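You operate a simulated robot arm through the tools that you are given. There is no shell and no other tool. Be economical: measure what you need, move in short steps, check, and stop when the job is done.

You are at the controls of a simulated robot arm. One attempt, no reset.

## Task
Wipe the dirt off the can in the grey cradle with the orange block.
Fine: the dirt lies on its lid; clamp it first with the blue lever; block back, lever open again, can into the low green tray. Set down upright: orange and grey block, little green can. What is to be rubbed or washed off counts as gone when no trace of it is left.

Only the result counts: the job must be done as asked and must still hold three seconds after the hand-in. Knocking over, shifting, dropping, spilling or breaking anything else fails it. A push-on lid holds only when it is set on centred and level and pressed home; a screw cap is set on level and turned clockwise until tight.

## Robot
A 7-joint arm with a two-finger parallel gripper, fixed in place. Base frame: the origin is at the foot of the arm, x ahead of it, y to its left, z up; the work surface is at about z = 0. Readings come in cm, rad, newtons and seconds.
With the tool pointing down near the work surface it reaches from about 24 to 62 cm from the base axis. Its first joint turns from -1.152 to 1.152 rad. Payload 2.6 kg.
The tool frame sits at the grasp point between the pads (the TCP): z along the fingers, y along the line on which they close. The tips reach 3 cm beyond it. The gripper opens to 9.4 cm. The fingers are 2.8 cm wide and 1 cm thick; the gripper's body (5 by 9.6 cm) begins 5.5 cm behind the TCP.
Orientation is that of the tool frame in the base frame, as a unit quaternion [w, x, y, z]. With the fingers straight down and closing along the base's y, the tool's x points along the base's -x, its y along +y and its z along -z.

## Interface
- The arm moves only by the tool move_arm. Its arguments are lists of equal length, an entry for each row: "turn": the turn, a rotation vector about the base's x, y, z in rad, a list of three; "xyz": the shift along the base's x, y, z in mm, a list of three; "gripper": the closure in counts, from 0 (fully open) to 255 (shut). In form: {"turn": [[ax, ay, az], ...], "xyz": [[dx, dy, dz], ...], "gripper": [gripper, ...]}. A call has 1 to 20 rows; each row shifts and turns the commanded pose from where the row before left it. A row lasts 0.2 s, in which the tool goes at most 5 cm and 0.15 rad; a call with a longer step from one row to the next is refused whole, and so is a gripper value outside its range. A pose out of reach is approached as far as the arm can. The call stops where the force on the tool passes 50 N (or 10 N more than at its start, if that is more) or the arm is blocked; 0.2 s more then pass. The fingers move at their own pace (about 7.2 cm/s each) and stop on an object; they squeeze with about 41 N. The grip force told is the motor's: it shows also when the fingers shut on nothing. Time passes only in rows, and 0.2 s behind the last, so rows that do not move let the fingers close. It gives the time, the measured TCP pose, the force on the tool (base axes), the opening and the grip force at its end, in the units of the frame above (readings bear some noise), with the torque about the TCP (base axes, N m) and any sound that the robot's microphone picked up, and new pictures: "views" is both (left out), scene, wrist or none.
- Cameras (640 x 400 px; columns grow to the right, rows downward): "scene" is fixed at [1.62, 41.62, 57.29]; the picture's right is [-0.93, -0.38, 0.00], its down [-0.19, 0.47, -0.86] and it looks along [0.32, -0.80, -0.51] (base axes); focal length 352 px, centre (320, 200). "wrist" rides on the gripper at [7.6, 1.4, -10.3] in the tool frame; the picture's right is [-0.18, 0.98, 0.00], its down [-0.75, -0.14, -0.64] and it looks along [-0.63, -0.12, 0.77] (tool axes); focal length 243 px, centre (320, 200). There is no depth. A picture from a camera that has moved, and an enlarged one, comes with that camera's place and axes in the base frame and with its lens.
- enlarge(camera, box): a new picture of the part [left, top, right, bottom] of that camera's present view, enlarged. It takes no simulated time.
- sign_off(): hands the job in; it is judged then, once.

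Work in short steps. Places have to be worked out from the pictures, the camera data and where the tool is seen: move nearer, look again, correct. Check each grasp and each placing, and mend what went wrong. You have 120 turns and 200 pictures in all, those below and enlarged ones among them. Open the gripper and draw the arm clear of the work before you hand the job in, unless the task says otherwise; then end with one line.

The tools are called after "Request:" as a command line: name --argument value ..., lists and objects as JSON in quotes. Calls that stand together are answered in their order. move_arm: Moves the arm, as the interface text tells. Its arguments: {"type":"object","properties":{"turn":{"type":"array","items":{"type":"array","items":{"type":"number"}}},"xyz":{"type":"array","items":{"type":"array","items":{"type":"number"}}},"gripper":{"type":"array","items":{"type":"number"}},"views":{"type":"string","enum":["both","scene","wrist","none"]}},"required":["turn","xyz","gripper"]} The other tools are called the same way: enlarge (camera, box) takes an enlarged picture of a part of a camera's view; sign_off () hands the job in.

At the start:

```text
time: 0.0
ee_pos: [32.97, -1.7, 37.68]
orientation: [0.0, 0.0, 1.0, -0.001]
ft_force: [0.2, 0.0, -0.3]
moment: [0.0, -0.01, -0.03]
opening: 9.38
grip_force: 0.0
```

scene: 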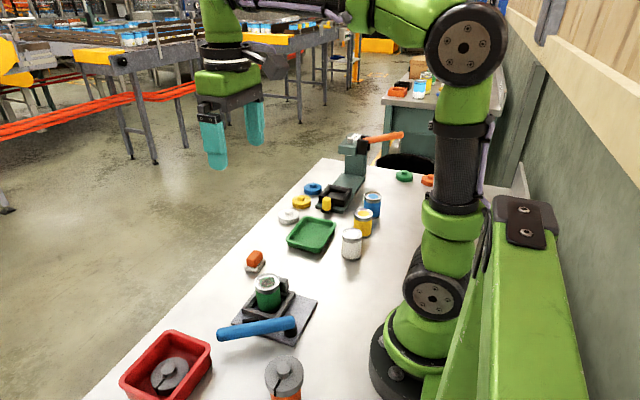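
wrist: 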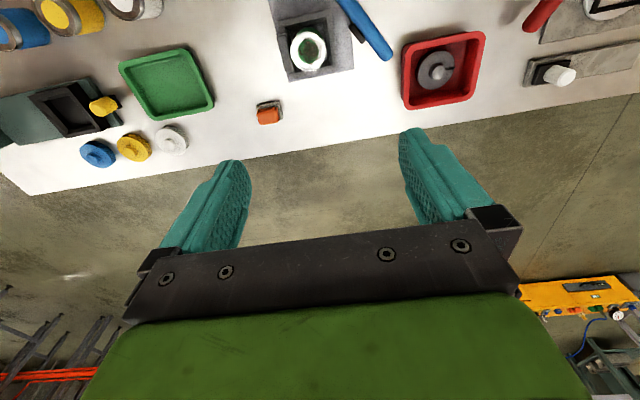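

I'll look closely at the cradle, the can and the block first.

Request:
enlarge --camera "scene" --box '[200, 220, 340, 360]'

Request:
enlarge --camera "wrist" --box '[240, 0, 400, 130]'

Request:
enlarge --camera "scene" --box '[240, 120, 440, 270]'

```text
2.86 times, centred on (270, 290) of scene
camera zoom: at [1.62, 41.62, 57.29], right [-0.93, -0.38, 0.0], down [-0.19, 0.47, -0.86], along [0.32, -0.8, -0.51], focal length 1006 px, centre (463, -57)
```

zoom: 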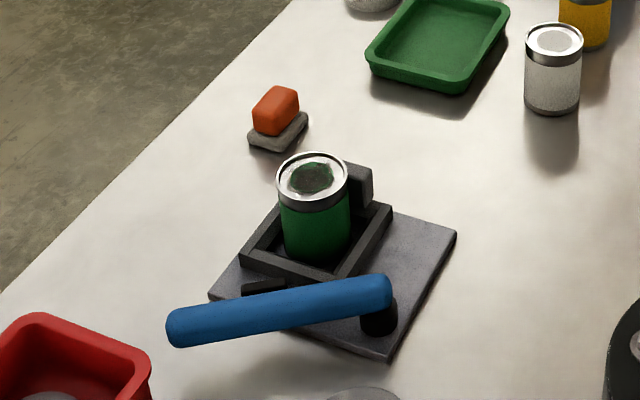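

```text
3.08 times, centred on (320, 65) of wrist
camera zoom: at [25.19, -0.06, 47.88], right [0.18, 0.98, 0.0], down [0.75, -0.14, 0.64], along [0.63, -0.12, -0.77], focal length 746 px, centre (320, 615)
```

zoom: 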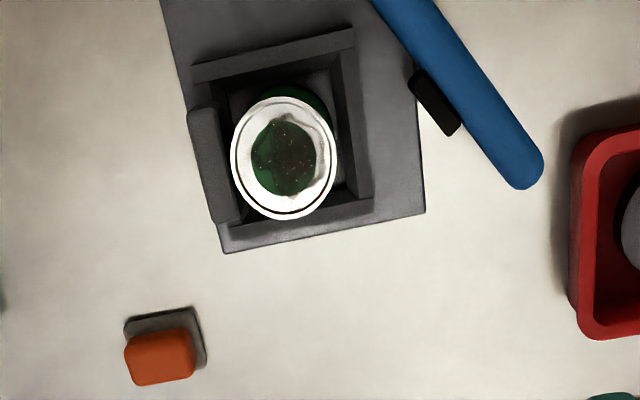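

```text
2.67 times, centred on (340, 195) of scene
camera zoom: at [1.62, 41.62, 57.29], right [-0.93, -0.38, 0.0], down [-0.19, 0.47, -0.86], along [0.32, -0.8, -0.51], focal length 939 px, centre (267, 213)
```

zoom: 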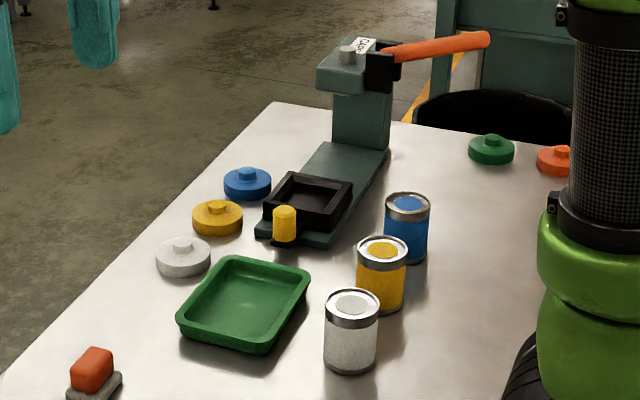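

Estimates: can at (30.8,-3.0), lid top z≈7; block at (40,-12.7); lever from its pivot at about (23,2.6) to its tip at (34,9), low at z≈4. I'll yaw the tool and look at the clamp mechanism from the -y side.

Request:
move_arm --turn '[[0, 0, 0.15], [0, 0, 0.15], [0, 0, 0.15], [0, 0, 0.15], [0, 0, 0.15], [0, 0, 0.15], [0, 0, 0.15], [0, 0, 0.15], [0, 0, 0.15], [0, 0, 0.15], [0, 0, 0.07], [0, 0, 0]]' --xyz '[[-4, -13, -14], [-4, -13, -14], [-4, -13, -14], [-4, -13, -14], [-4, -13, -14], [-4, -13, -14], [-4, -13, -14], [-4, -13, -14], [-4, -13, -14], [-4, -13, -14], [0, 0, 0], [0, 0, 0]]' --gripper '[0, 0, 0, 0, 0, 0, 0, 0, 0, 0, 0, 0]'

```text
time: 2.6
ee_pos: [28.95, -14.7, 23.74]
orientation: [0.0, 0.707, -0.707, 0.0]
ft_force: [0.1, 0.6, 0.6]
moment: [0.02, 0.02, -0.01]
opening: 9.4
grip_force: 0.0
camera wrist: at [27.37, -22.16, 33.98], right [-0.98, 0.18, 0.0], down [0.14, 0.75, 0.64], along [0.12, 0.63, -0.77], focal length 243 px, centre (320, 200)
```

scene: 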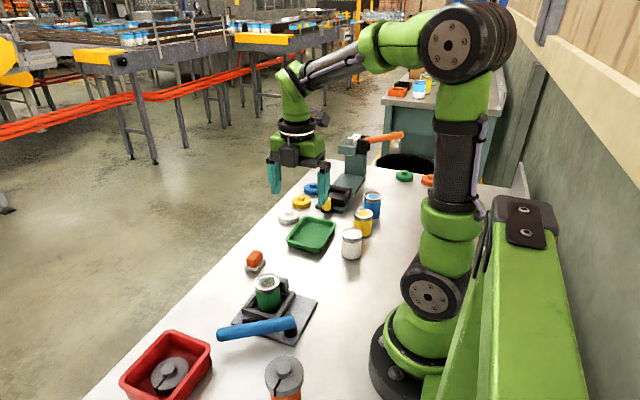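
wrist: 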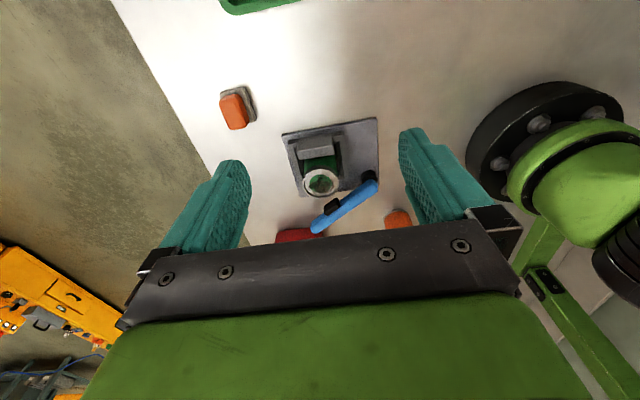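

Request:
enlarge --camera "wrist" --box '[260, 100, 420, 250]'

Request:
enlarge --camera "wrist" --box '[200, 70, 280, 145]'

Request:
enlarge --camera "scene" --box '[215, 265, 325, 350]'

```text
2.67 times, centred on (340, 175) of wrist
camera zoom: at [27.37, -22.16, 33.98], right [-0.98, 0.18, 0.0], down [0.14, 0.75, 0.64], along [0.12, 0.63, -0.77], focal length 647 px, centre (267, 267)
```

zoom: 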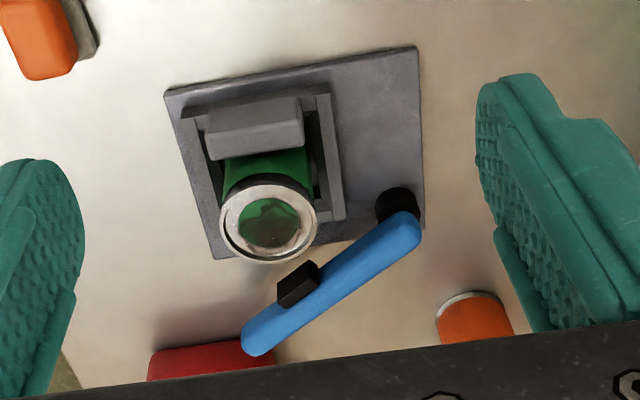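

```text
5.33 times, centred on (240, 108) of wrist
camera zoom: at [27.37, -22.16, 33.98], right [-0.98, 0.18, 0.0], down [0.14, 0.75, 0.64], along [0.12, 0.63, -0.77], focal length 1294 px, centre (747, 693)
```

zoom: 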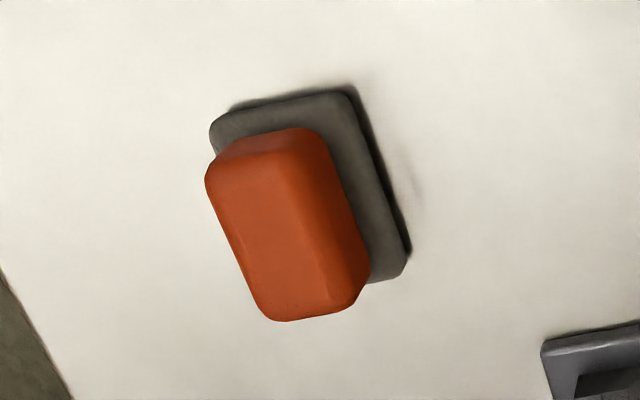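

```text
4.71 times, centred on (270, 308) of scene
camera zoom: at [1.62, 41.62, 57.29], right [-0.93, -0.38, 0.0], down [-0.19, 0.47, -0.86], along [0.32, -0.8, -0.51], focal length 1657 px, centre (555, -306)
```

zoom: 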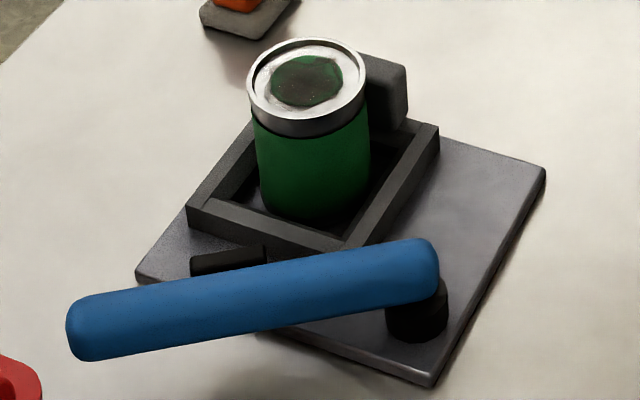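

The lever has a black jaw on its can side and swings about a vertical post near (23.5,1.2), so closing means sweeping its free end toward -y. I'll shut the gripper and go above the outside of the lever.

Request:
move_arm --turn '[[0, 0, 0], [0, 0, 0], [0, 0, 0], [0, 0, 0], [0, 0, 0], [0, 0, 0], [0, 0, 0], [0, 0, 0], [0, 0, 0]]' --xyz '[[0, 35, 0], [0, 35, 0], [0, 35, 0], [0, 35, 0], [0, 35, 0], [0, 35, 0], [0, 45, -30], [0, 0, -40], [0, 0, -20]]' --gripper '[255, 255, 255, 255, 255, 255, 255, 255, 255]'

```text
refused: row 7 steps farther than a row can; nothing moved
```

Request:
move_arm --turn '[[0, 0, 0], [0, 0, 0], [0, 0, 0], [0, 0, 0], [0, 0, 0], [0, 0, 0], [0, 0, 0], [0, 0, 0], [0, 0, 0]]' --xyz '[[0, 35, 0], [0, 35, 0], [0, 35, 0], [0, 35, 0], [0, 35, 0], [0, 35, 0], [0, 45, 0], [0, 0, -40], [0, 0, -40]]' --gripper '[255, 255, 255, 255, 255, 255, 255, 255, 255]'

```text
time: 4.6
ee_pos: [29.07, 10.96, 15.64]
orientation: [0.0, -0.706, 0.708, -0.001]
ft_force: [0.1, -0.4, -0.3]
moment: [0.0, 0.01, 0.01]
opening: 0.0
grip_force: 33.0
camera wrist: at [27.56, 3.47, 25.91], right [-0.98, 0.19, 0.0], down [0.14, 0.75, 0.64], along [0.12, 0.63, -0.77], focal length 243 px, centre (320, 200)
```

scene: 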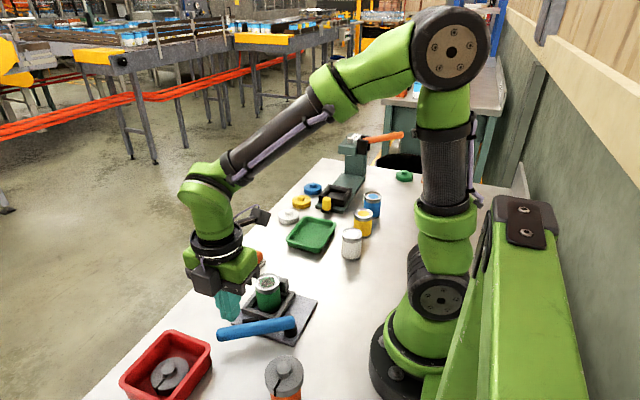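
wrist: 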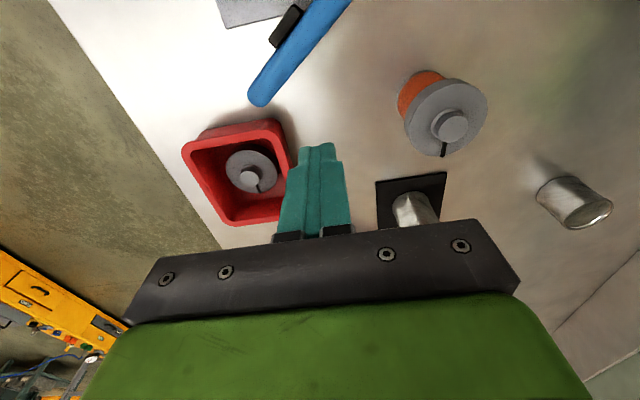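

The spot outside the lever is clear of the red tray and the orange can. I'll lower so the tips are at z≈2.2.

Request:
move_arm --turn '[[0, 0, 0], [0, 0, 0], [0, 0, 0], [0, 0, 0]]' --xyz '[[5, 0, -40], [0, 0, -40], [0, 0, -23], [0, 0, 0]]' --gripper '[255, 255, 255, 255]'

```text
time: 5.6
ee_pos: [29.48, 10.93, 5.39]
orientation: [0.0, -0.706, 0.708, 0.0]
ft_force: [-0.1, 0.5, 0.7]
moment: [-0.02, -0.02, -0.04]
opening: 0.01
grip_force: 33.0
camera wrist: at [28.01, 3.52, 15.62], right [-0.98, 0.19, 0.0], down [0.14, 0.75, 0.64], along [0.12, 0.63, -0.77], focal length 243 px, centre (320, 200)
```

scene: 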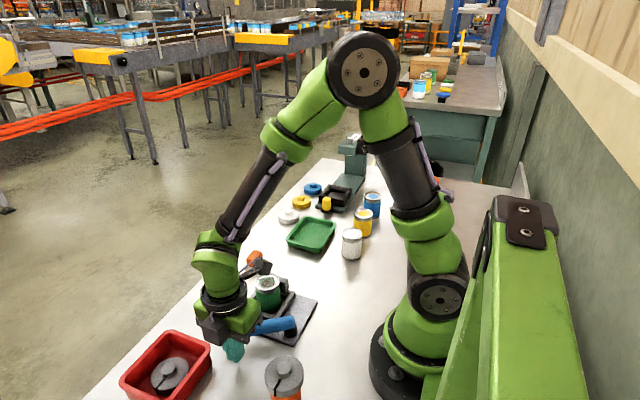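
wrist: 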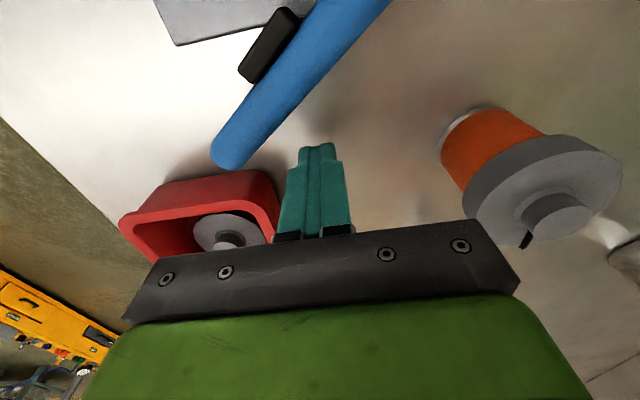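

Tips beside the lever. I sweep it along its arc toward the can, first part.

Request:
move_arm --turn '[[0, 0, 0], [0, 0, 0], [0, 0, 0], [0, 0, 0], [0, 0, 0], [0, 0, 0], [0, 0, 0], [0, 0, 0]]' --xyz '[[3, -9, 0], [3, -8, 0], [5, -6, 0], [5, -6, 0], [5, -6, 0], [4, -6, 0], [0, 0, 0], [0, 0, 0]]' --gripper '[255, 255, 255, 255, 255, 255, 255, 255]'

```text
time: 7.4
ee_pos: [31.78, 6.83, 5.39]
orientation: [0.0, -0.707, 0.707, 0.0]
ft_force: [0.8, 0.8, -0.2]
moment: [-0.01, -0.02, 0.03]
opening: 0.0
grip_force: 32.8
camera wrist: at [30.37, -0.68, 15.58], right [-0.98, 0.19, 0.0], down [0.14, 0.75, 0.64], along [0.12, 0.63, -0.77], focal length 243 px, centre (320, 200)
```

scene: 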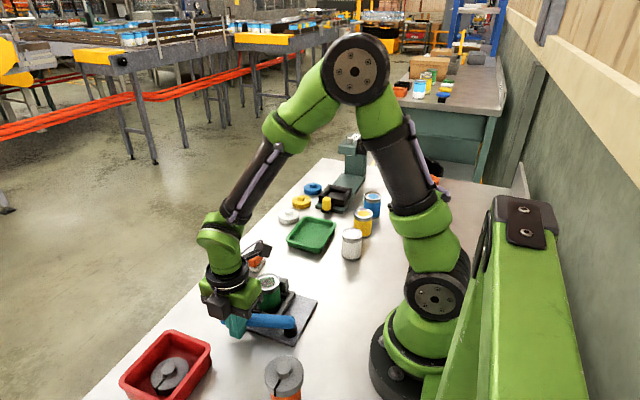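
wrist: 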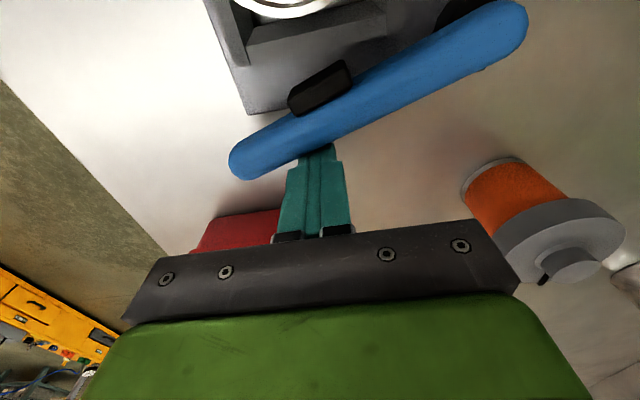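

Contact, and the lever turns lightly. I keep sweeping in small steps.

Request:
move_arm --turn '[[0, 0, 0], [0, 0, 0], [0, 0, 0], [0, 0, 0], [0, 0, 0], [0, 0, 0], [0, 0, 0]]' --xyz '[[3, -5, 0], [3, -5, 0], [2, -5, 0], [2, -5, 0], [1, -4, 0], [0, 0, 0], [0, 0, 0]]' --gripper '[255, 255, 255, 255, 255, 255, 255]'

```text
time: 9.0
ee_pos: [32.97, 4.36, 5.41]
orientation: [0.0, -0.707, 0.708, 0.0]
ft_force: [-0.2, -0.9, -0.5]
moment: [0.0, 0.0, -0.02]
opening: 0.0
grip_force: 32.6
camera wrist: at [31.5, -3.1, 15.6], right [-0.98, 0.19, 0.0], down [0.14, 0.75, 0.64], along [0.12, 0.63, -0.77], focal length 243 px, centre (320, 200)
```

scene: 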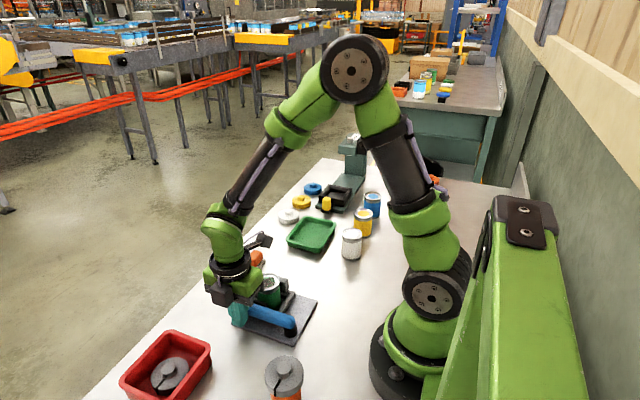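
wrist: 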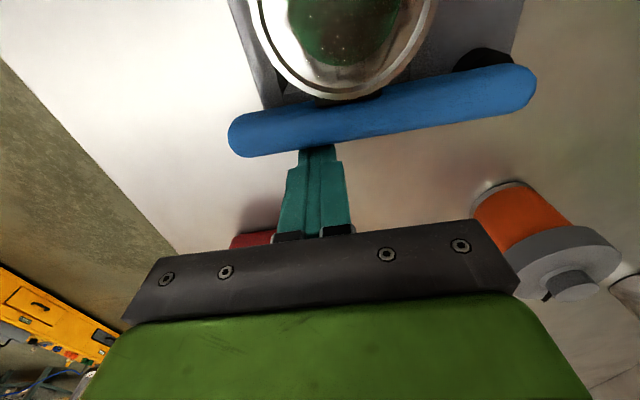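

No resistance yet; the jaw is close to the can. I'll push on in 3 mm steps until it resists or clicks.

Request:
move_arm --turn '[[0, 0, 0], [0, 0, 0], [0, 0, 0], [0, 0, 0], [0, 0, 0]]' --xyz '[[0, -3, 0], [0, -3, 0], [0, -3, 0], [0, 0, 0], [0, 0, 0]]' --gripper '[255, 255, 255, 255, 255]' --views "wrist"

```text
time: 10.2
ee_pos: [32.97, 3.91, 5.44]
orientation: [-0.002, 0.709, -0.705, -0.002]
ft_force: [8.5, 38.5, -11.4]
moment: [0.42, -0.05, 0.12]
opening: 0.03
grip_force: 32.8
camera wrist: at [31.5, -3.63, 15.58], right [-0.98, 0.18, 0.0], down [0.14, 0.75, 0.65], along [0.12, 0.64, -0.76], focal length 243 px, centre (320, 200)
```

wrist: 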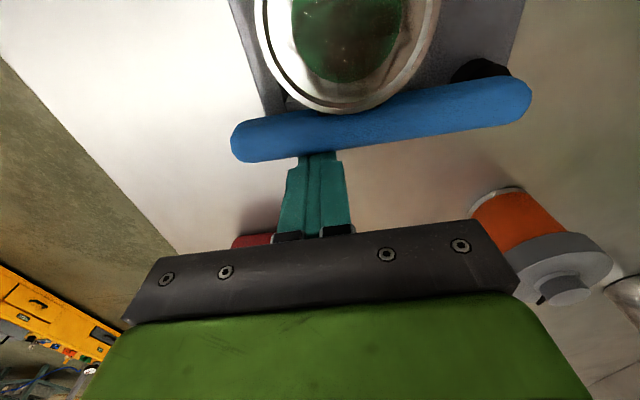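

The lever now resists at about 38 N, so it is against the can. I'll back off and see whether it stays.

Request:
move_arm --turn '[[0, 0, 0], [0, 0, 0], [0, 0, 0], [0, 0, 0]]' --xyz '[[0, 10, 0], [0, 15, 0], [0, 10, 0], [0, 0, 0]]' --gripper '[255, 255, 255, 255]'

Request:
enlarge --camera "wrist" --box '[200, 0, 560, 200]'

```text
time: 11.2
ee_pos: [32.97, 6.91, 5.4]
orientation: [0.001, -0.706, 0.708, 0.0]
ft_force: [-0.4, -0.3, 0.3]
moment: [0.01, 0.02, 0.0]
opening: 0.02
grip_force: 33.1
camera wrist: at [31.46, -0.49, 15.63], right [-0.98, 0.19, 0.0], down [0.14, 0.75, 0.64], along [0.12, 0.63, -0.77], focal length 243 px, centre (320, 200)
```

scene: 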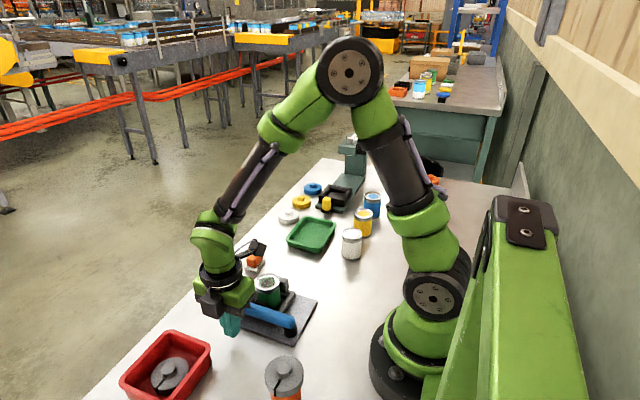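
wrist: 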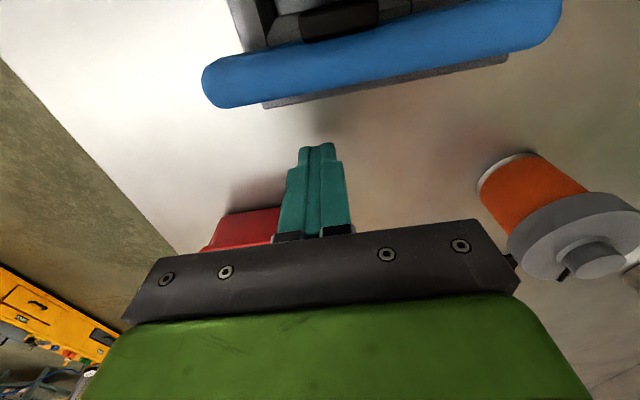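

```text
1.78 times, centred on (380, 100) of wrist
camera zoom: at [31.46, -0.49, 15.63], right [-0.98, 0.19, 0.0], down [0.14, 0.75, 0.64], along [0.12, 0.63, -0.77], focal length 431 px, centre (213, 378)
```

zoom: 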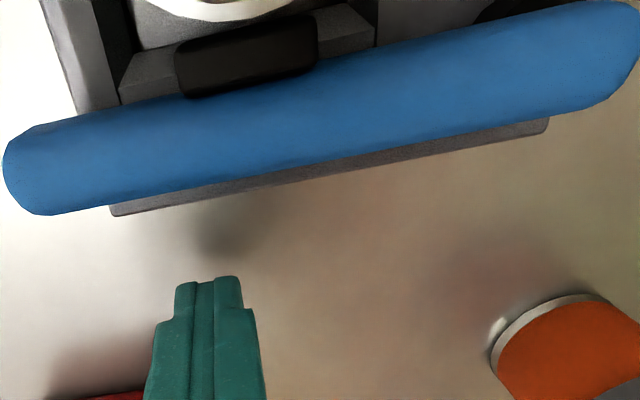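

The lever seems to have stayed. I'll rise, travel to above the block with the gripper opening, and look at both.

Request:
move_arm --turn '[[0, 0, 0], [0, 0, 0], [0, 0, 0], [0, 0, 0], [0, 0, 0], [0, 0, 0], [0, 0, 0], [0, 0, 0], [0, 0, 0], [0, 0, 0]]' --xyz '[[0, 0, 45], [0, 0, 45], [0, 0, 45], [10, -35, 0], [10, -35, 0], [10, -35, 0], [15, -35, 0], [15, -35, 0], [10, -24, 0], [0, 0, 0]]' --gripper '[255, 255, 255, 0, 0, 0, 0, 0, 0, 0]'

Request:
enlarge --camera "wrist" --box '[300, 60, 500, 220]'

Request:
enlarge --camera "scene" --box '[215, 230, 325, 350]'

```text
time: 13.4
ee_pos: [39.93, -13.01, 18.88]
orientation: [0.0, -0.706, 0.708, 0.0]
ft_force: [-0.1, -0.4, 0.2]
moment: [-0.02, -0.01, 0.0]
opening: 9.45
grip_force: 0.0
camera wrist: at [38.46, -20.44, 29.04], right [-0.98, 0.19, 0.0], down [0.14, 0.75, 0.64], along [0.12, 0.63, -0.77], focal length 243 px, centre (320, 200)
```

scene: 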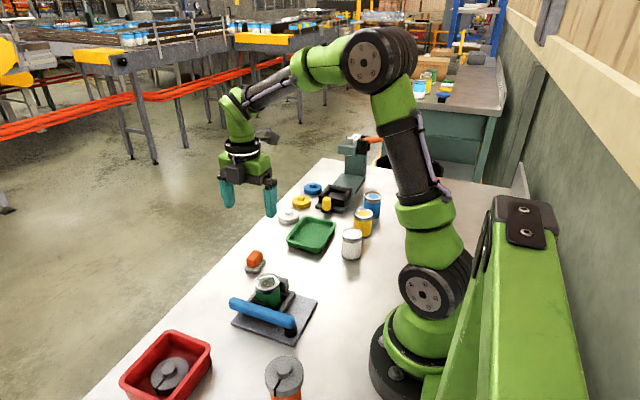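
wrist: 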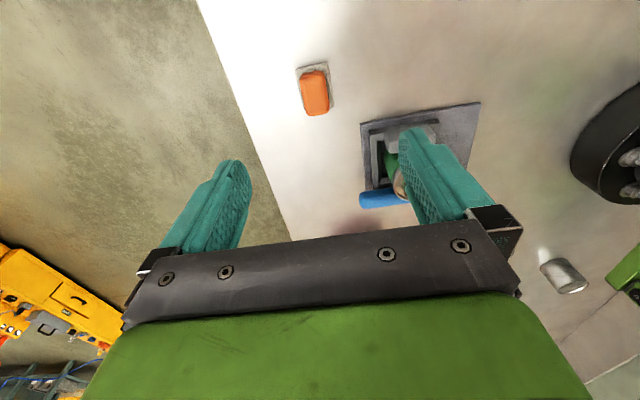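

```text
2.50 times, centred on (400, 140) of wrist
camera zoom: at [38.46, -20.44, 29.04], right [-0.98, 0.19, 0.0], down [0.14, 0.75, 0.64], along [0.12, 0.63, -0.77], focal length 606 px, centre (120, 350)
```

zoom: 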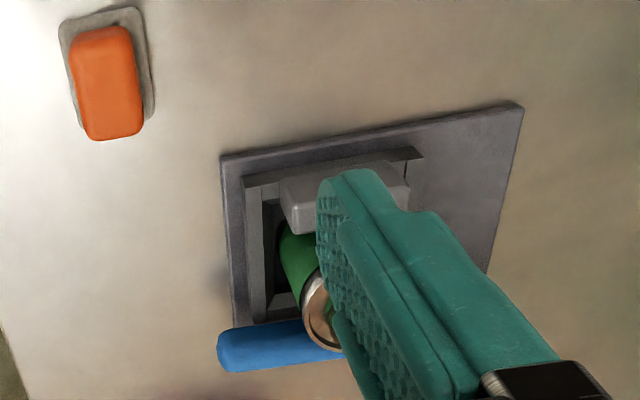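

```text
3.33 times, centred on (270, 290) of scene
camera zoom: at [1.62, 41.62, 57.29], right [-0.93, -0.38, 0.0], down [-0.19, 0.47, -0.86], along [0.32, -0.8, -0.51], focal length 1174 px, centre (487, -100)
```

zoom: 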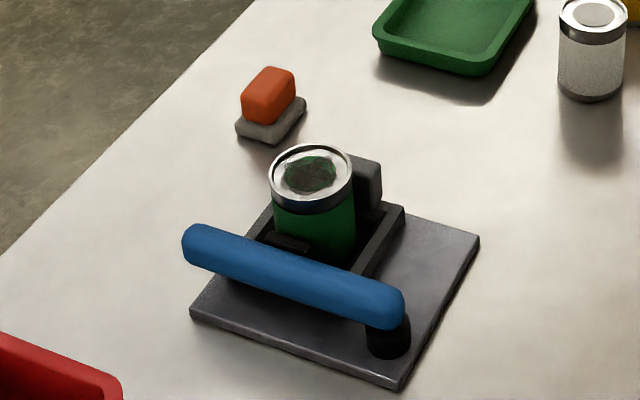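

I'll check more closely whether the jaw really touches the can.

Request:
enlarge --camera "scene" --box '[245, 262, 305, 322]'

Request:
enlarge --camera "scene" --box '[235, 240, 285, 280]'

```text
6.67 times, centred on (275, 292) of scene
camera zoom: at [1.62, 41.62, 57.29], right [-0.93, -0.38, 0.0], down [-0.19, 0.47, -0.86], along [0.32, -0.8, -0.51], focal length 2347 px, centre (620, -413)
```

zoom: 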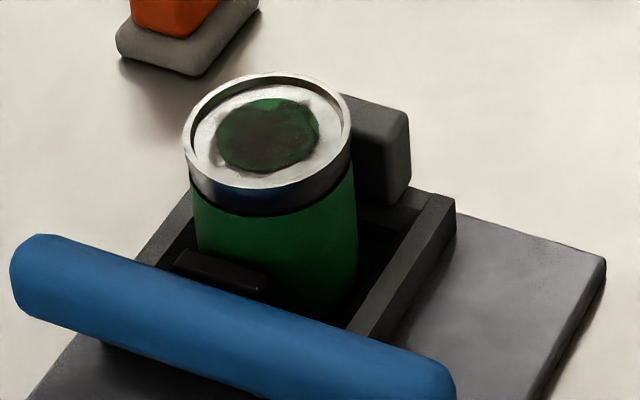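

```text
10.00 times, centred on (260, 260) of scene
camera zoom: at [1.62, 41.62, 57.29], right [-0.93, -0.38, 0.0], down [-0.19, 0.47, -0.86], along [0.32, -0.8, -0.51], focal length 3521 px, centre (920, -400)
```

zoom: 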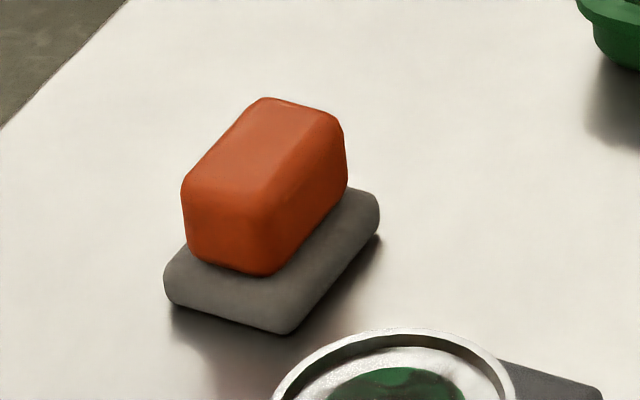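

The jaw is against the can. The block is at about (40.3,-13.1), long side along y, top at about 3.6. I'll descend with the fingers on both x sides, first to z≈8.5.

Request:
move_arm --turn '[[0, 0, 0], [0, 0, 0], [0, 0, 0], [0, 0, 0]]' --xyz '[[4, -1, -40], [0, 0, -40], [0, 0, -24], [0, 0, 0]]' --gripper '[0, 0, 0, 0]'

Request:
enlarge --camera "scene" --box '[200, 200, 320, 290]'

```text
time: 14.4
ee_pos: [40.41, -13.18, 8.38]
orientation: [0.0, -0.707, 0.708, 0.0]
ft_force: [-0.2, 0.0, 0.5]
moment: [0.0, -0.02, 0.03]
opening: 9.4
grip_force: 0.0
camera wrist: at [38.84, -20.6, 18.61], right [-0.98, 0.19, 0.0], down [0.14, 0.75, 0.64], along [0.12, 0.63, -0.77], focal length 243 px, centre (320, 200)
```

scene: 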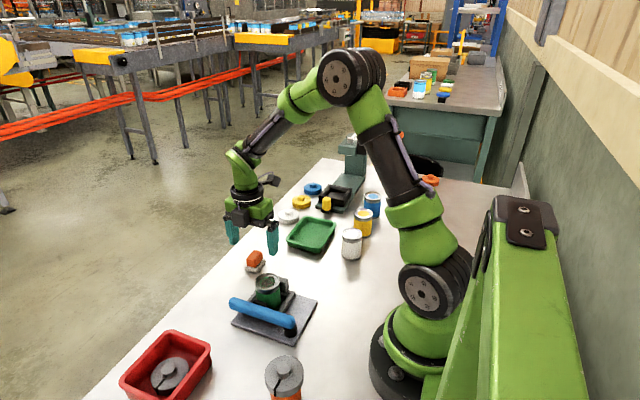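
wrist: 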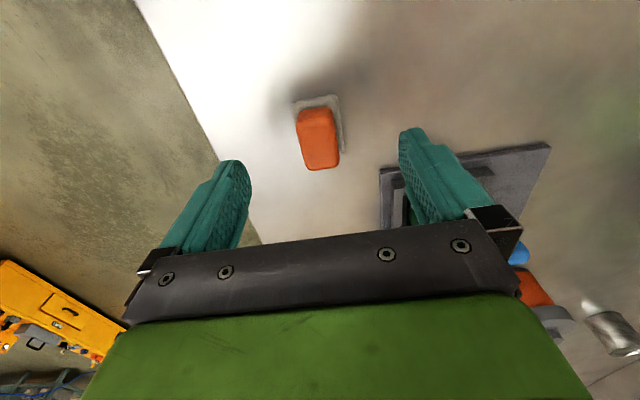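

```text
4.44 times, centred on (260, 245) of scene
camera zoom: at [1.62, 41.62, 57.29], right [-0.93, -0.38, 0.0], down [-0.19, 0.47, -0.86], along [0.32, -0.8, -0.51], focal length 1565 px, centre (587, 0)
```

zoom: 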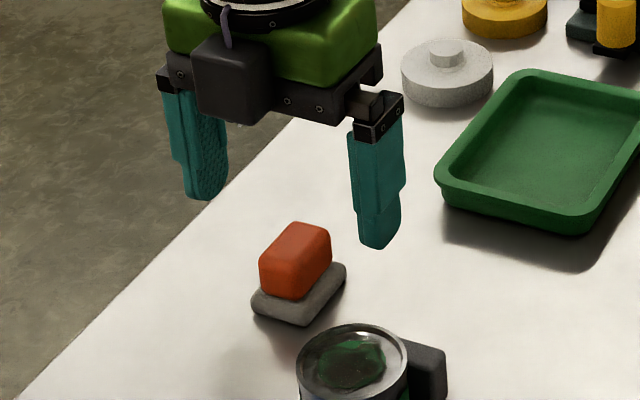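

The block is centred between the fingers. I lower to TCP z≈4.8 and close.

Request:
move_arm --turn '[[0, 0, 0], [0, 0, 0], [0, 0, 0], [0, 0, 0], [0, 0, 0], [0, 0, 0], [0, 0, 0]]' --xyz '[[0, -1, -20], [0, 0, -16], [0, 0, 0], [0, 0, 0], [0, 0, 0], [0, 0, 0], [0, 0, 0]]' --gripper '[0, 0, 0, 255, 255, 255, 255]'

Request:
enlarge --camera "scene" --box '[210, 215, 310, 290]'

```text
time: 16.0
ee_pos: [40.38, -13.28, 4.73]
orientation: [0.0, -0.706, 0.708, -0.001]
ft_force: [0.5, -0.3, -0.4]
moment: [0.02, -0.02, -0.03]
opening: 2.47
grip_force: 41.3
camera wrist: at [38.86, -20.71, 15.0], right [-0.98, 0.19, 0.0], down [0.14, 0.75, 0.64], along [0.12, 0.63, -0.77], focal length 243 px, centre (320, 200)
```

scene: 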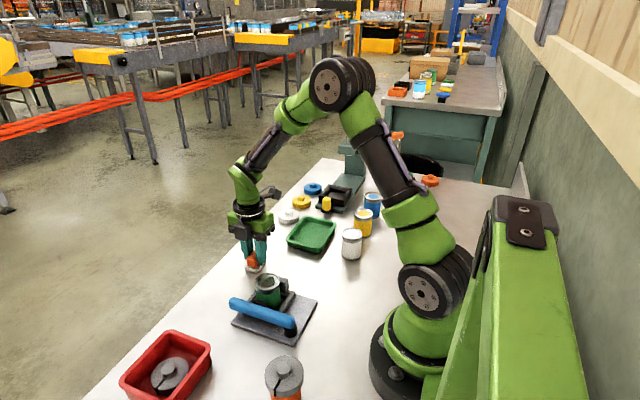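
wrist: 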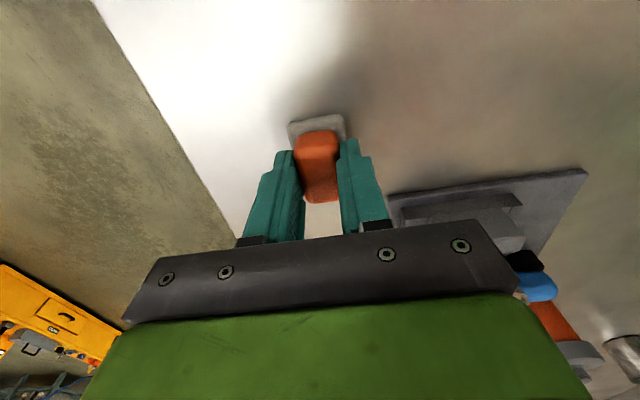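

```text
5.33 times, centred on (260, 252) of scene
camera zoom: at [1.62, 41.62, 57.29], right [-0.93, -0.38, 0.0], down [-0.19, 0.47, -0.86], along [0.32, -0.8, -0.51], focal length 1878 px, centre (640, -80)
```

zoom: 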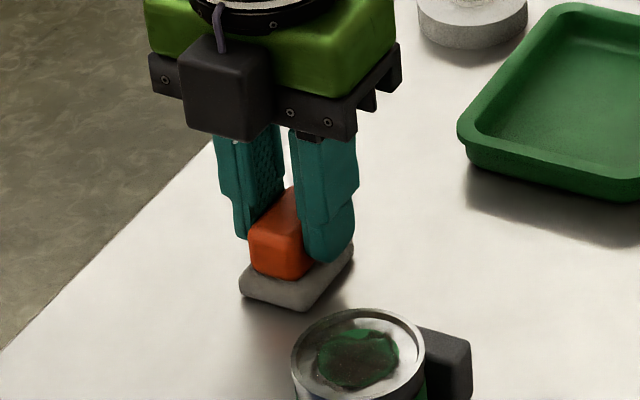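

Gripped (2.47 cm wide, block bottom 4.73 below the TCP). I lift and carry it over the lid at about (31,-3.3).

Request:
move_arm --turn '[[0, 0, 0], [0, 0, 0], [0, 0, 0], [0, 0, 0], [0, 0, 0], [0, 0, 0], [0, 0, 0], [0, 0, 0]]' --xyz '[[0, 0, 25], [0, 0, 35], [0, 0, 35], [-25, 25, 0], [-25, 25, 0], [-25, 25, 0], [-19, 24, 0], [0, 0, 0]]' --gripper '[255, 255, 255, 255, 255, 255, 255, 255]'

Request:
enlarge --camera "scene" --box '[210, 210, 330, 320]'

```text
time: 17.8
ee_pos: [30.88, -3.13, 14.4]
orientation: [0.0, -0.707, 0.707, 0.0]
ft_force: [-0.5, 0.6, -0.4]
moment: [-0.01, 0.02, -0.03]
opening: 0.0
grip_force: 33.1
camera wrist: at [29.36, -10.53, 24.58], right [-0.98, 0.19, 0.0], down [0.14, 0.75, 0.64], along [0.12, 0.63, -0.77], focal length 243 px, centre (320, 200)
```

scene: 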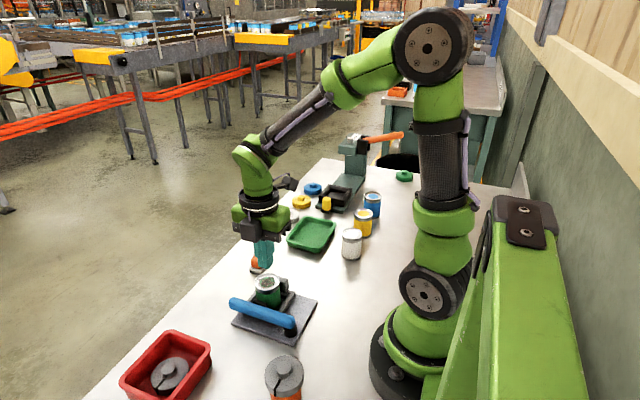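
wrist: 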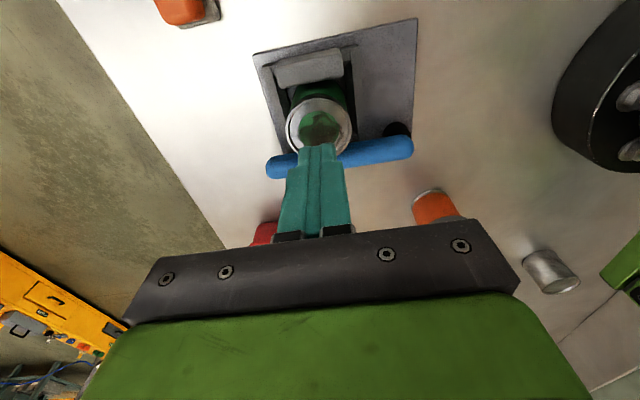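

```text
3.64 times, centred on (270, 265) of scene
camera zoom: at [1.62, 41.62, 57.29], right [-0.93, -0.38, 0.0], down [-0.19, 0.47, -0.86], along [0.32, -0.8, -0.51], focal length 1280 px, centre (502, -36)
```

zoom: 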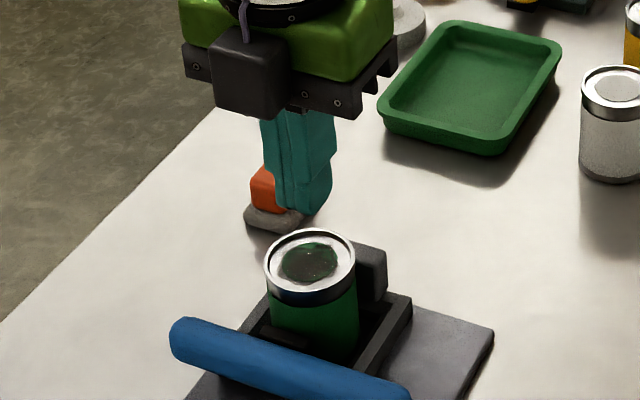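

The block slipped out when I lifted and stayed near its place. I'll go back and look at how it stands before grasping again, deeper and more slowly.

Request:
move_arm --turn '[[0, 0, 0], [0, 0, 0], [0, 0, 0], [0, 0, 0], [0, 0, 0], [0, 0, 0]]' --xyz '[[15, -20, 10], [20, -25, 0], [20, -25, 0], [20, -20, 0], [20, -10, -10], [0, 0, 0]]' --gripper '[255, 255, 0, 0, 0, 0]'

Request:
enlarge --camera "scene" --box '[235, 240, 285, 280]'

Request:
enlarge --camera "wrist" --box '[260, 60, 380, 180]'

```text
time: 19.2
ee_pos: [40.45, -13.22, 14.42]
orientation: [-0.001, -0.707, 0.707, 0.0]
ft_force: [-0.7, 0.0, -0.3]
moment: [-0.01, 0.01, 0.0]
opening: 9.4
grip_force: 0.1
camera wrist: at [38.89, -20.66, 24.67], right [-0.98, 0.19, 0.0], down [0.14, 0.75, 0.64], along [0.12, 0.63, -0.77], focal length 243 px, centre (320, 200)
```

scene: 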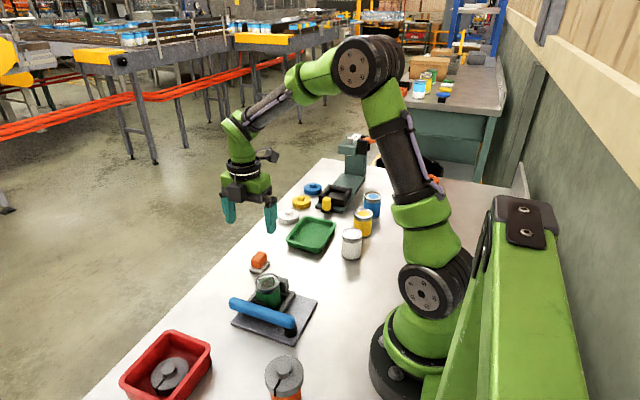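
wrist: 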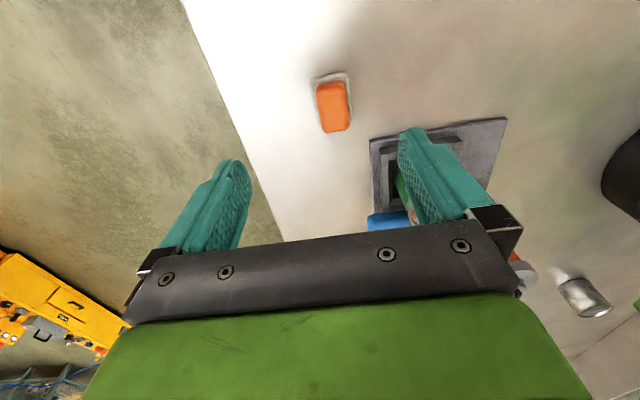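

```text
10.00 times, centred on (260, 260) of scene
camera zoom: at [1.62, 41.62, 57.29], right [-0.93, -0.38, 0.0], down [-0.19, 0.47, -0.86], along [0.32, -0.8, -0.51], focal length 3521 px, centre (920, -400)
```

zoom: 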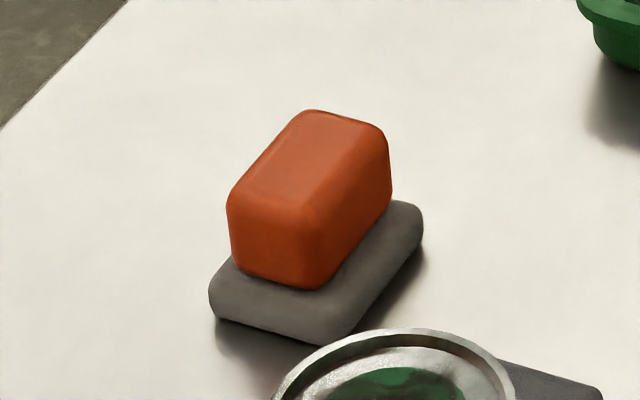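

```text
3.33 times, centred on (320, 120) of wrist
camera zoom: at [38.89, -20.66, 24.67], right [-0.98, 0.19, 0.0], down [0.14, 0.75, 0.64], along [0.12, 0.63, -0.77], focal length 809 px, centre (320, 467)
```

zoom: 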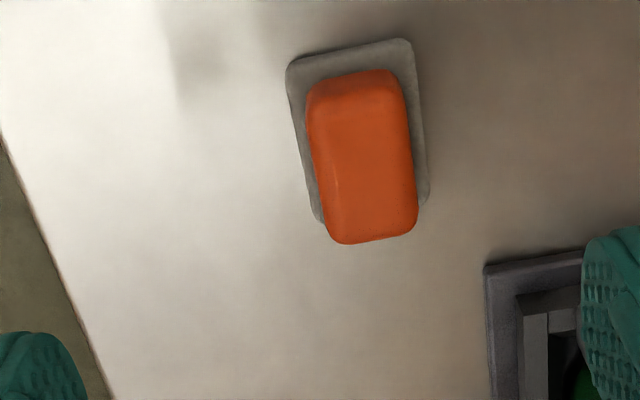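

The block now stands at about (39.1,-13.1), shifted ~1.2 cm in -x but still aligned. I centre over it and descend to TCP z≈4.4, so the tips are just above the grey pad.

Request:
move_arm --turn '[[0, 0, 0], [0, 0, 0], [0, 0, 0], [0, 0, 0], [0, 0, 0], [0, 0, 0]]' --xyz '[[-13, 1, 0], [0, 0, -40], [0, 0, -35], [0, 0, -15], [0, 0, -9], [0, 0, 0]]' --gripper '[0, 0, 0, 0, 0, 0]'

Request:
enlarge --camera "scene" --box '[220, 220, 300, 280]'

```text
time: 20.6
ee_pos: [39.14, -13.27, 4.57]
orientation: [0.0, -0.706, 0.708, 0.0]
ft_force: [-0.5, -0.3, -0.3]
moment: [0.01, -0.01, 0.01]
opening: 9.38
grip_force: 0.2
camera wrist: at [37.71, -20.72, 14.67], right [-0.98, 0.19, 0.0], down [0.14, 0.75, 0.64], along [0.12, 0.63, -0.77], focal length 243 px, centre (320, 200)
```

scene: 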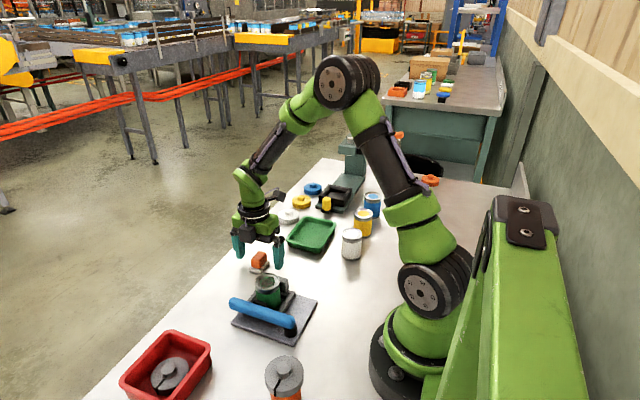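
wrist: 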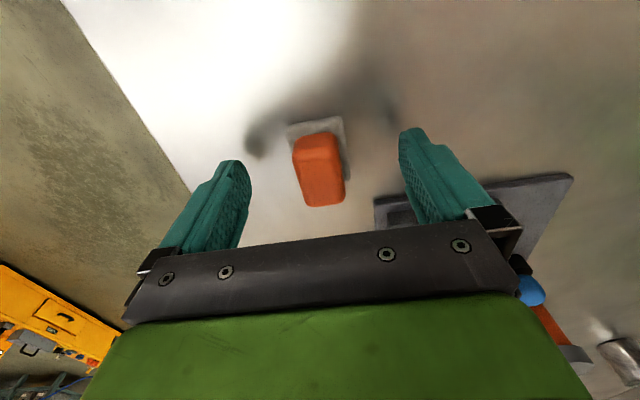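

```text
6.67 times, centred on (260, 250) of scene
camera zoom: at [1.62, 41.62, 57.29], right [-0.93, -0.38, 0.0], down [-0.19, 0.47, -0.86], along [0.32, -0.8, -0.51], focal length 2347 px, centre (720, -133)
```

zoom: 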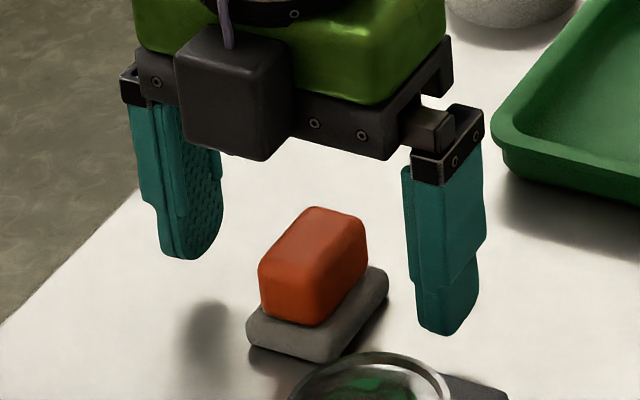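

Fingers straddle the block symmetrically. I lower 2 mm, close with more settling time, and lift slowly by 1 cm as a test.

Request:
move_arm --turn '[[0, 0, 0], [0, 0, 0], [0, 0, 0], [0, 0, 0], [0, 0, 0], [0, 0, 0], [0, 0, 0]]' --xyz '[[0, 1, -2], [0, 0, 0], [0, 0, 0], [0, 0, 0], [0, 0, 0], [0, 0, 0], [0, 0, 0]]' --gripper '[0, 255, 255, 255, 255, 255, 255]' --views "none"

Request:
move_arm --turn '[[0, 0, 0], [0, 0, 0], [0, 0, 0], [0, 0, 0], [0, 0, 0]]' --xyz '[[0, 0, 3], [0, 0, 3], [0, 0, 4], [0, 0, 0], [0, 0, 0]]' --gripper '[255, 255, 255, 255, 255]'

Request:
enlarge --camera "scene" --box '[220, 220, 300, 280]'

```text
time: 22.2
ee_pos: [39.28, -13.25, 4.3]
orientation: [-0.001, -0.706, 0.708, 0.0]
ft_force: [-0.7, -0.6, 1.3]
moment: [-0.01, 0.01, 0.01]
opening: 2.5
grip_force: 41.4
```

```text
time: 23.4
ee_pos: [39.1, -13.22, 5.28]
orientation: [0.0, -0.706, 0.708, 0.001]
ft_force: [-0.9, -0.1, -1.2]
moment: [0.01, -0.03, -0.04]
opening: 2.47
grip_force: 40.8
camera wrist: at [37.64, -20.52, 15.5], right [-0.98, 0.19, 0.0], down [0.14, 0.75, 0.64], along [0.12, 0.63, -0.77], focal length 243 px, centre (320, 200)
```

scene: 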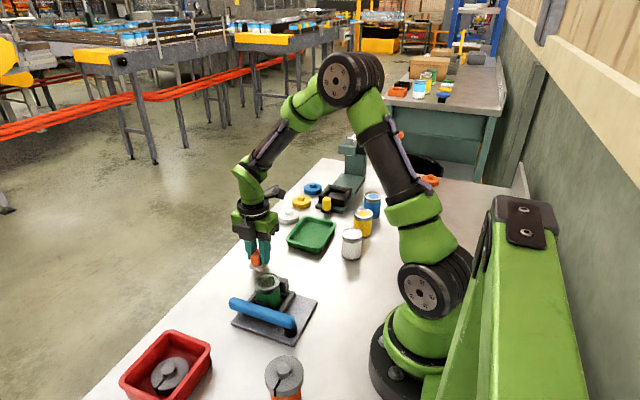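
wrist: 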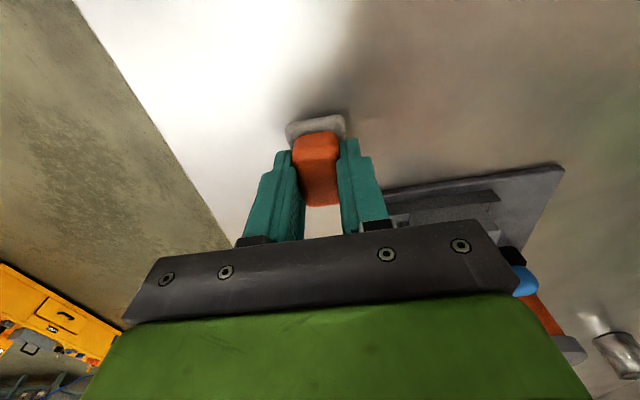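

```text
6.67 times, centred on (260, 250) of scene
camera zoom: at [1.62, 41.62, 57.29], right [-0.93, -0.38, 0.0], down [-0.19, 0.47, -0.86], along [0.32, -0.8, -0.51], focal length 2347 px, centre (720, -133)
```

zoom: 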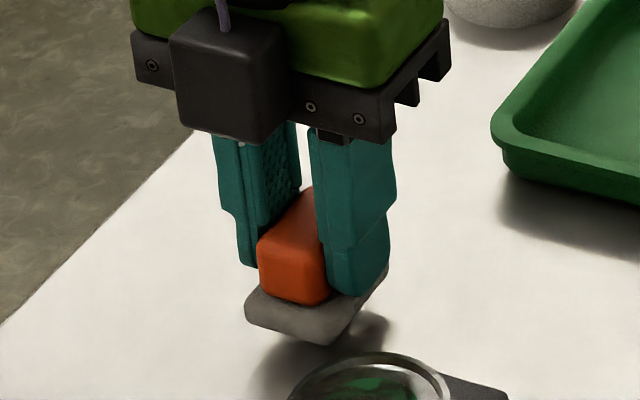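

Held and off the table. I lift slowly (1 cm per row) to about z 15, checking the opening.

Request:
move_arm --turn '[[0, 0, 0], [0, 0, 0], [0, 0, 0], [0, 0, 0], [0, 0, 0], [0, 0, 0], [0, 0, 0], [0, 0, 0], [0, 0, 0], [0, 0, 0]]' --xyz '[[0, 0, 6], [0, 0, 9], [0, 0, 10], [0, 0, 10], [0, 0, 10], [0, 0, 10], [0, 0, 10], [0, 0, 10], [0, 0, 6], [0, 0, 0]]' --gripper '[255, 255, 255, 255, 255, 255, 255, 255, 255, 255]'

Request:
enlarge --camera "scene" --box '[210, 180, 310, 280]'

```text
time: 25.6
ee_pos: [39.11, -13.01, 13.33]
orientation: [0.0, -0.706, 0.708, 0.0]
ft_force: [0.4, 0.0, -0.7]
moment: [0.03, 0.02, -0.02]
opening: 2.46
grip_force: 41.9
camera wrist: at [37.6, -20.4, 23.62], right [-0.98, 0.19, 0.0], down [0.14, 0.75, 0.64], along [0.12, 0.63, -0.77], focal length 243 px, centre (320, 200)
```

scene: 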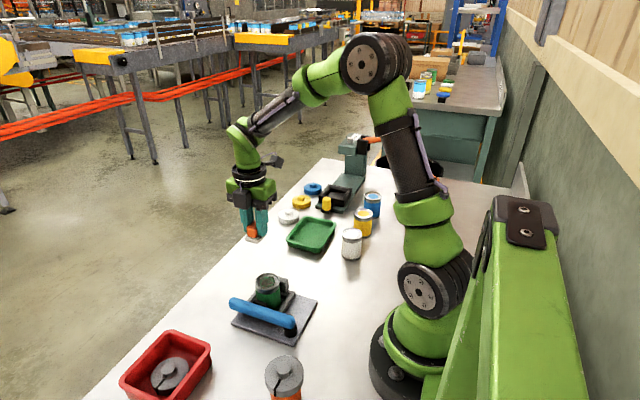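
wrist: 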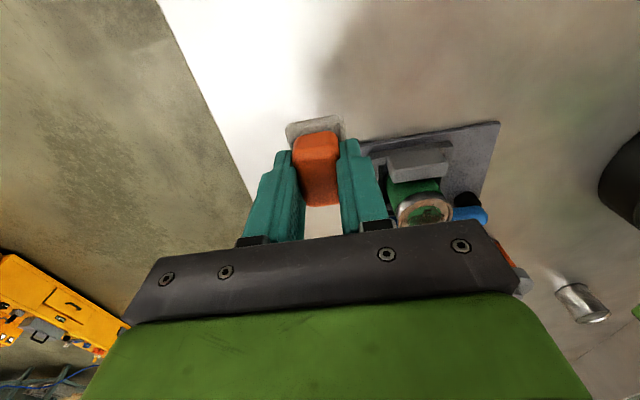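

```text
4.00 times, centred on (260, 230) of scene
camera zoom: at [1.62, 41.62, 57.29], right [-0.93, -0.38, 0.0], down [-0.19, 0.47, -0.86], along [0.32, -0.8, -0.51], focal length 1408 px, centre (560, 80)
```

zoom: 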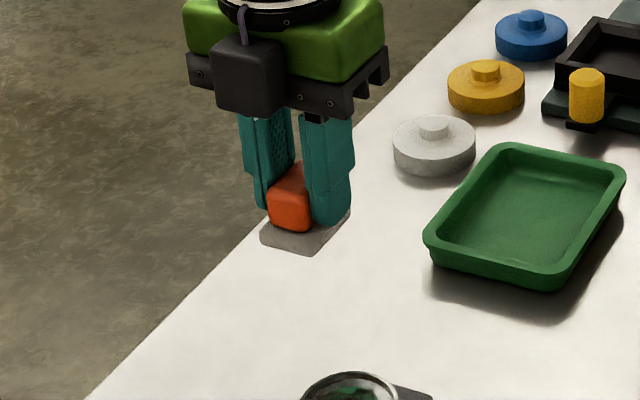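

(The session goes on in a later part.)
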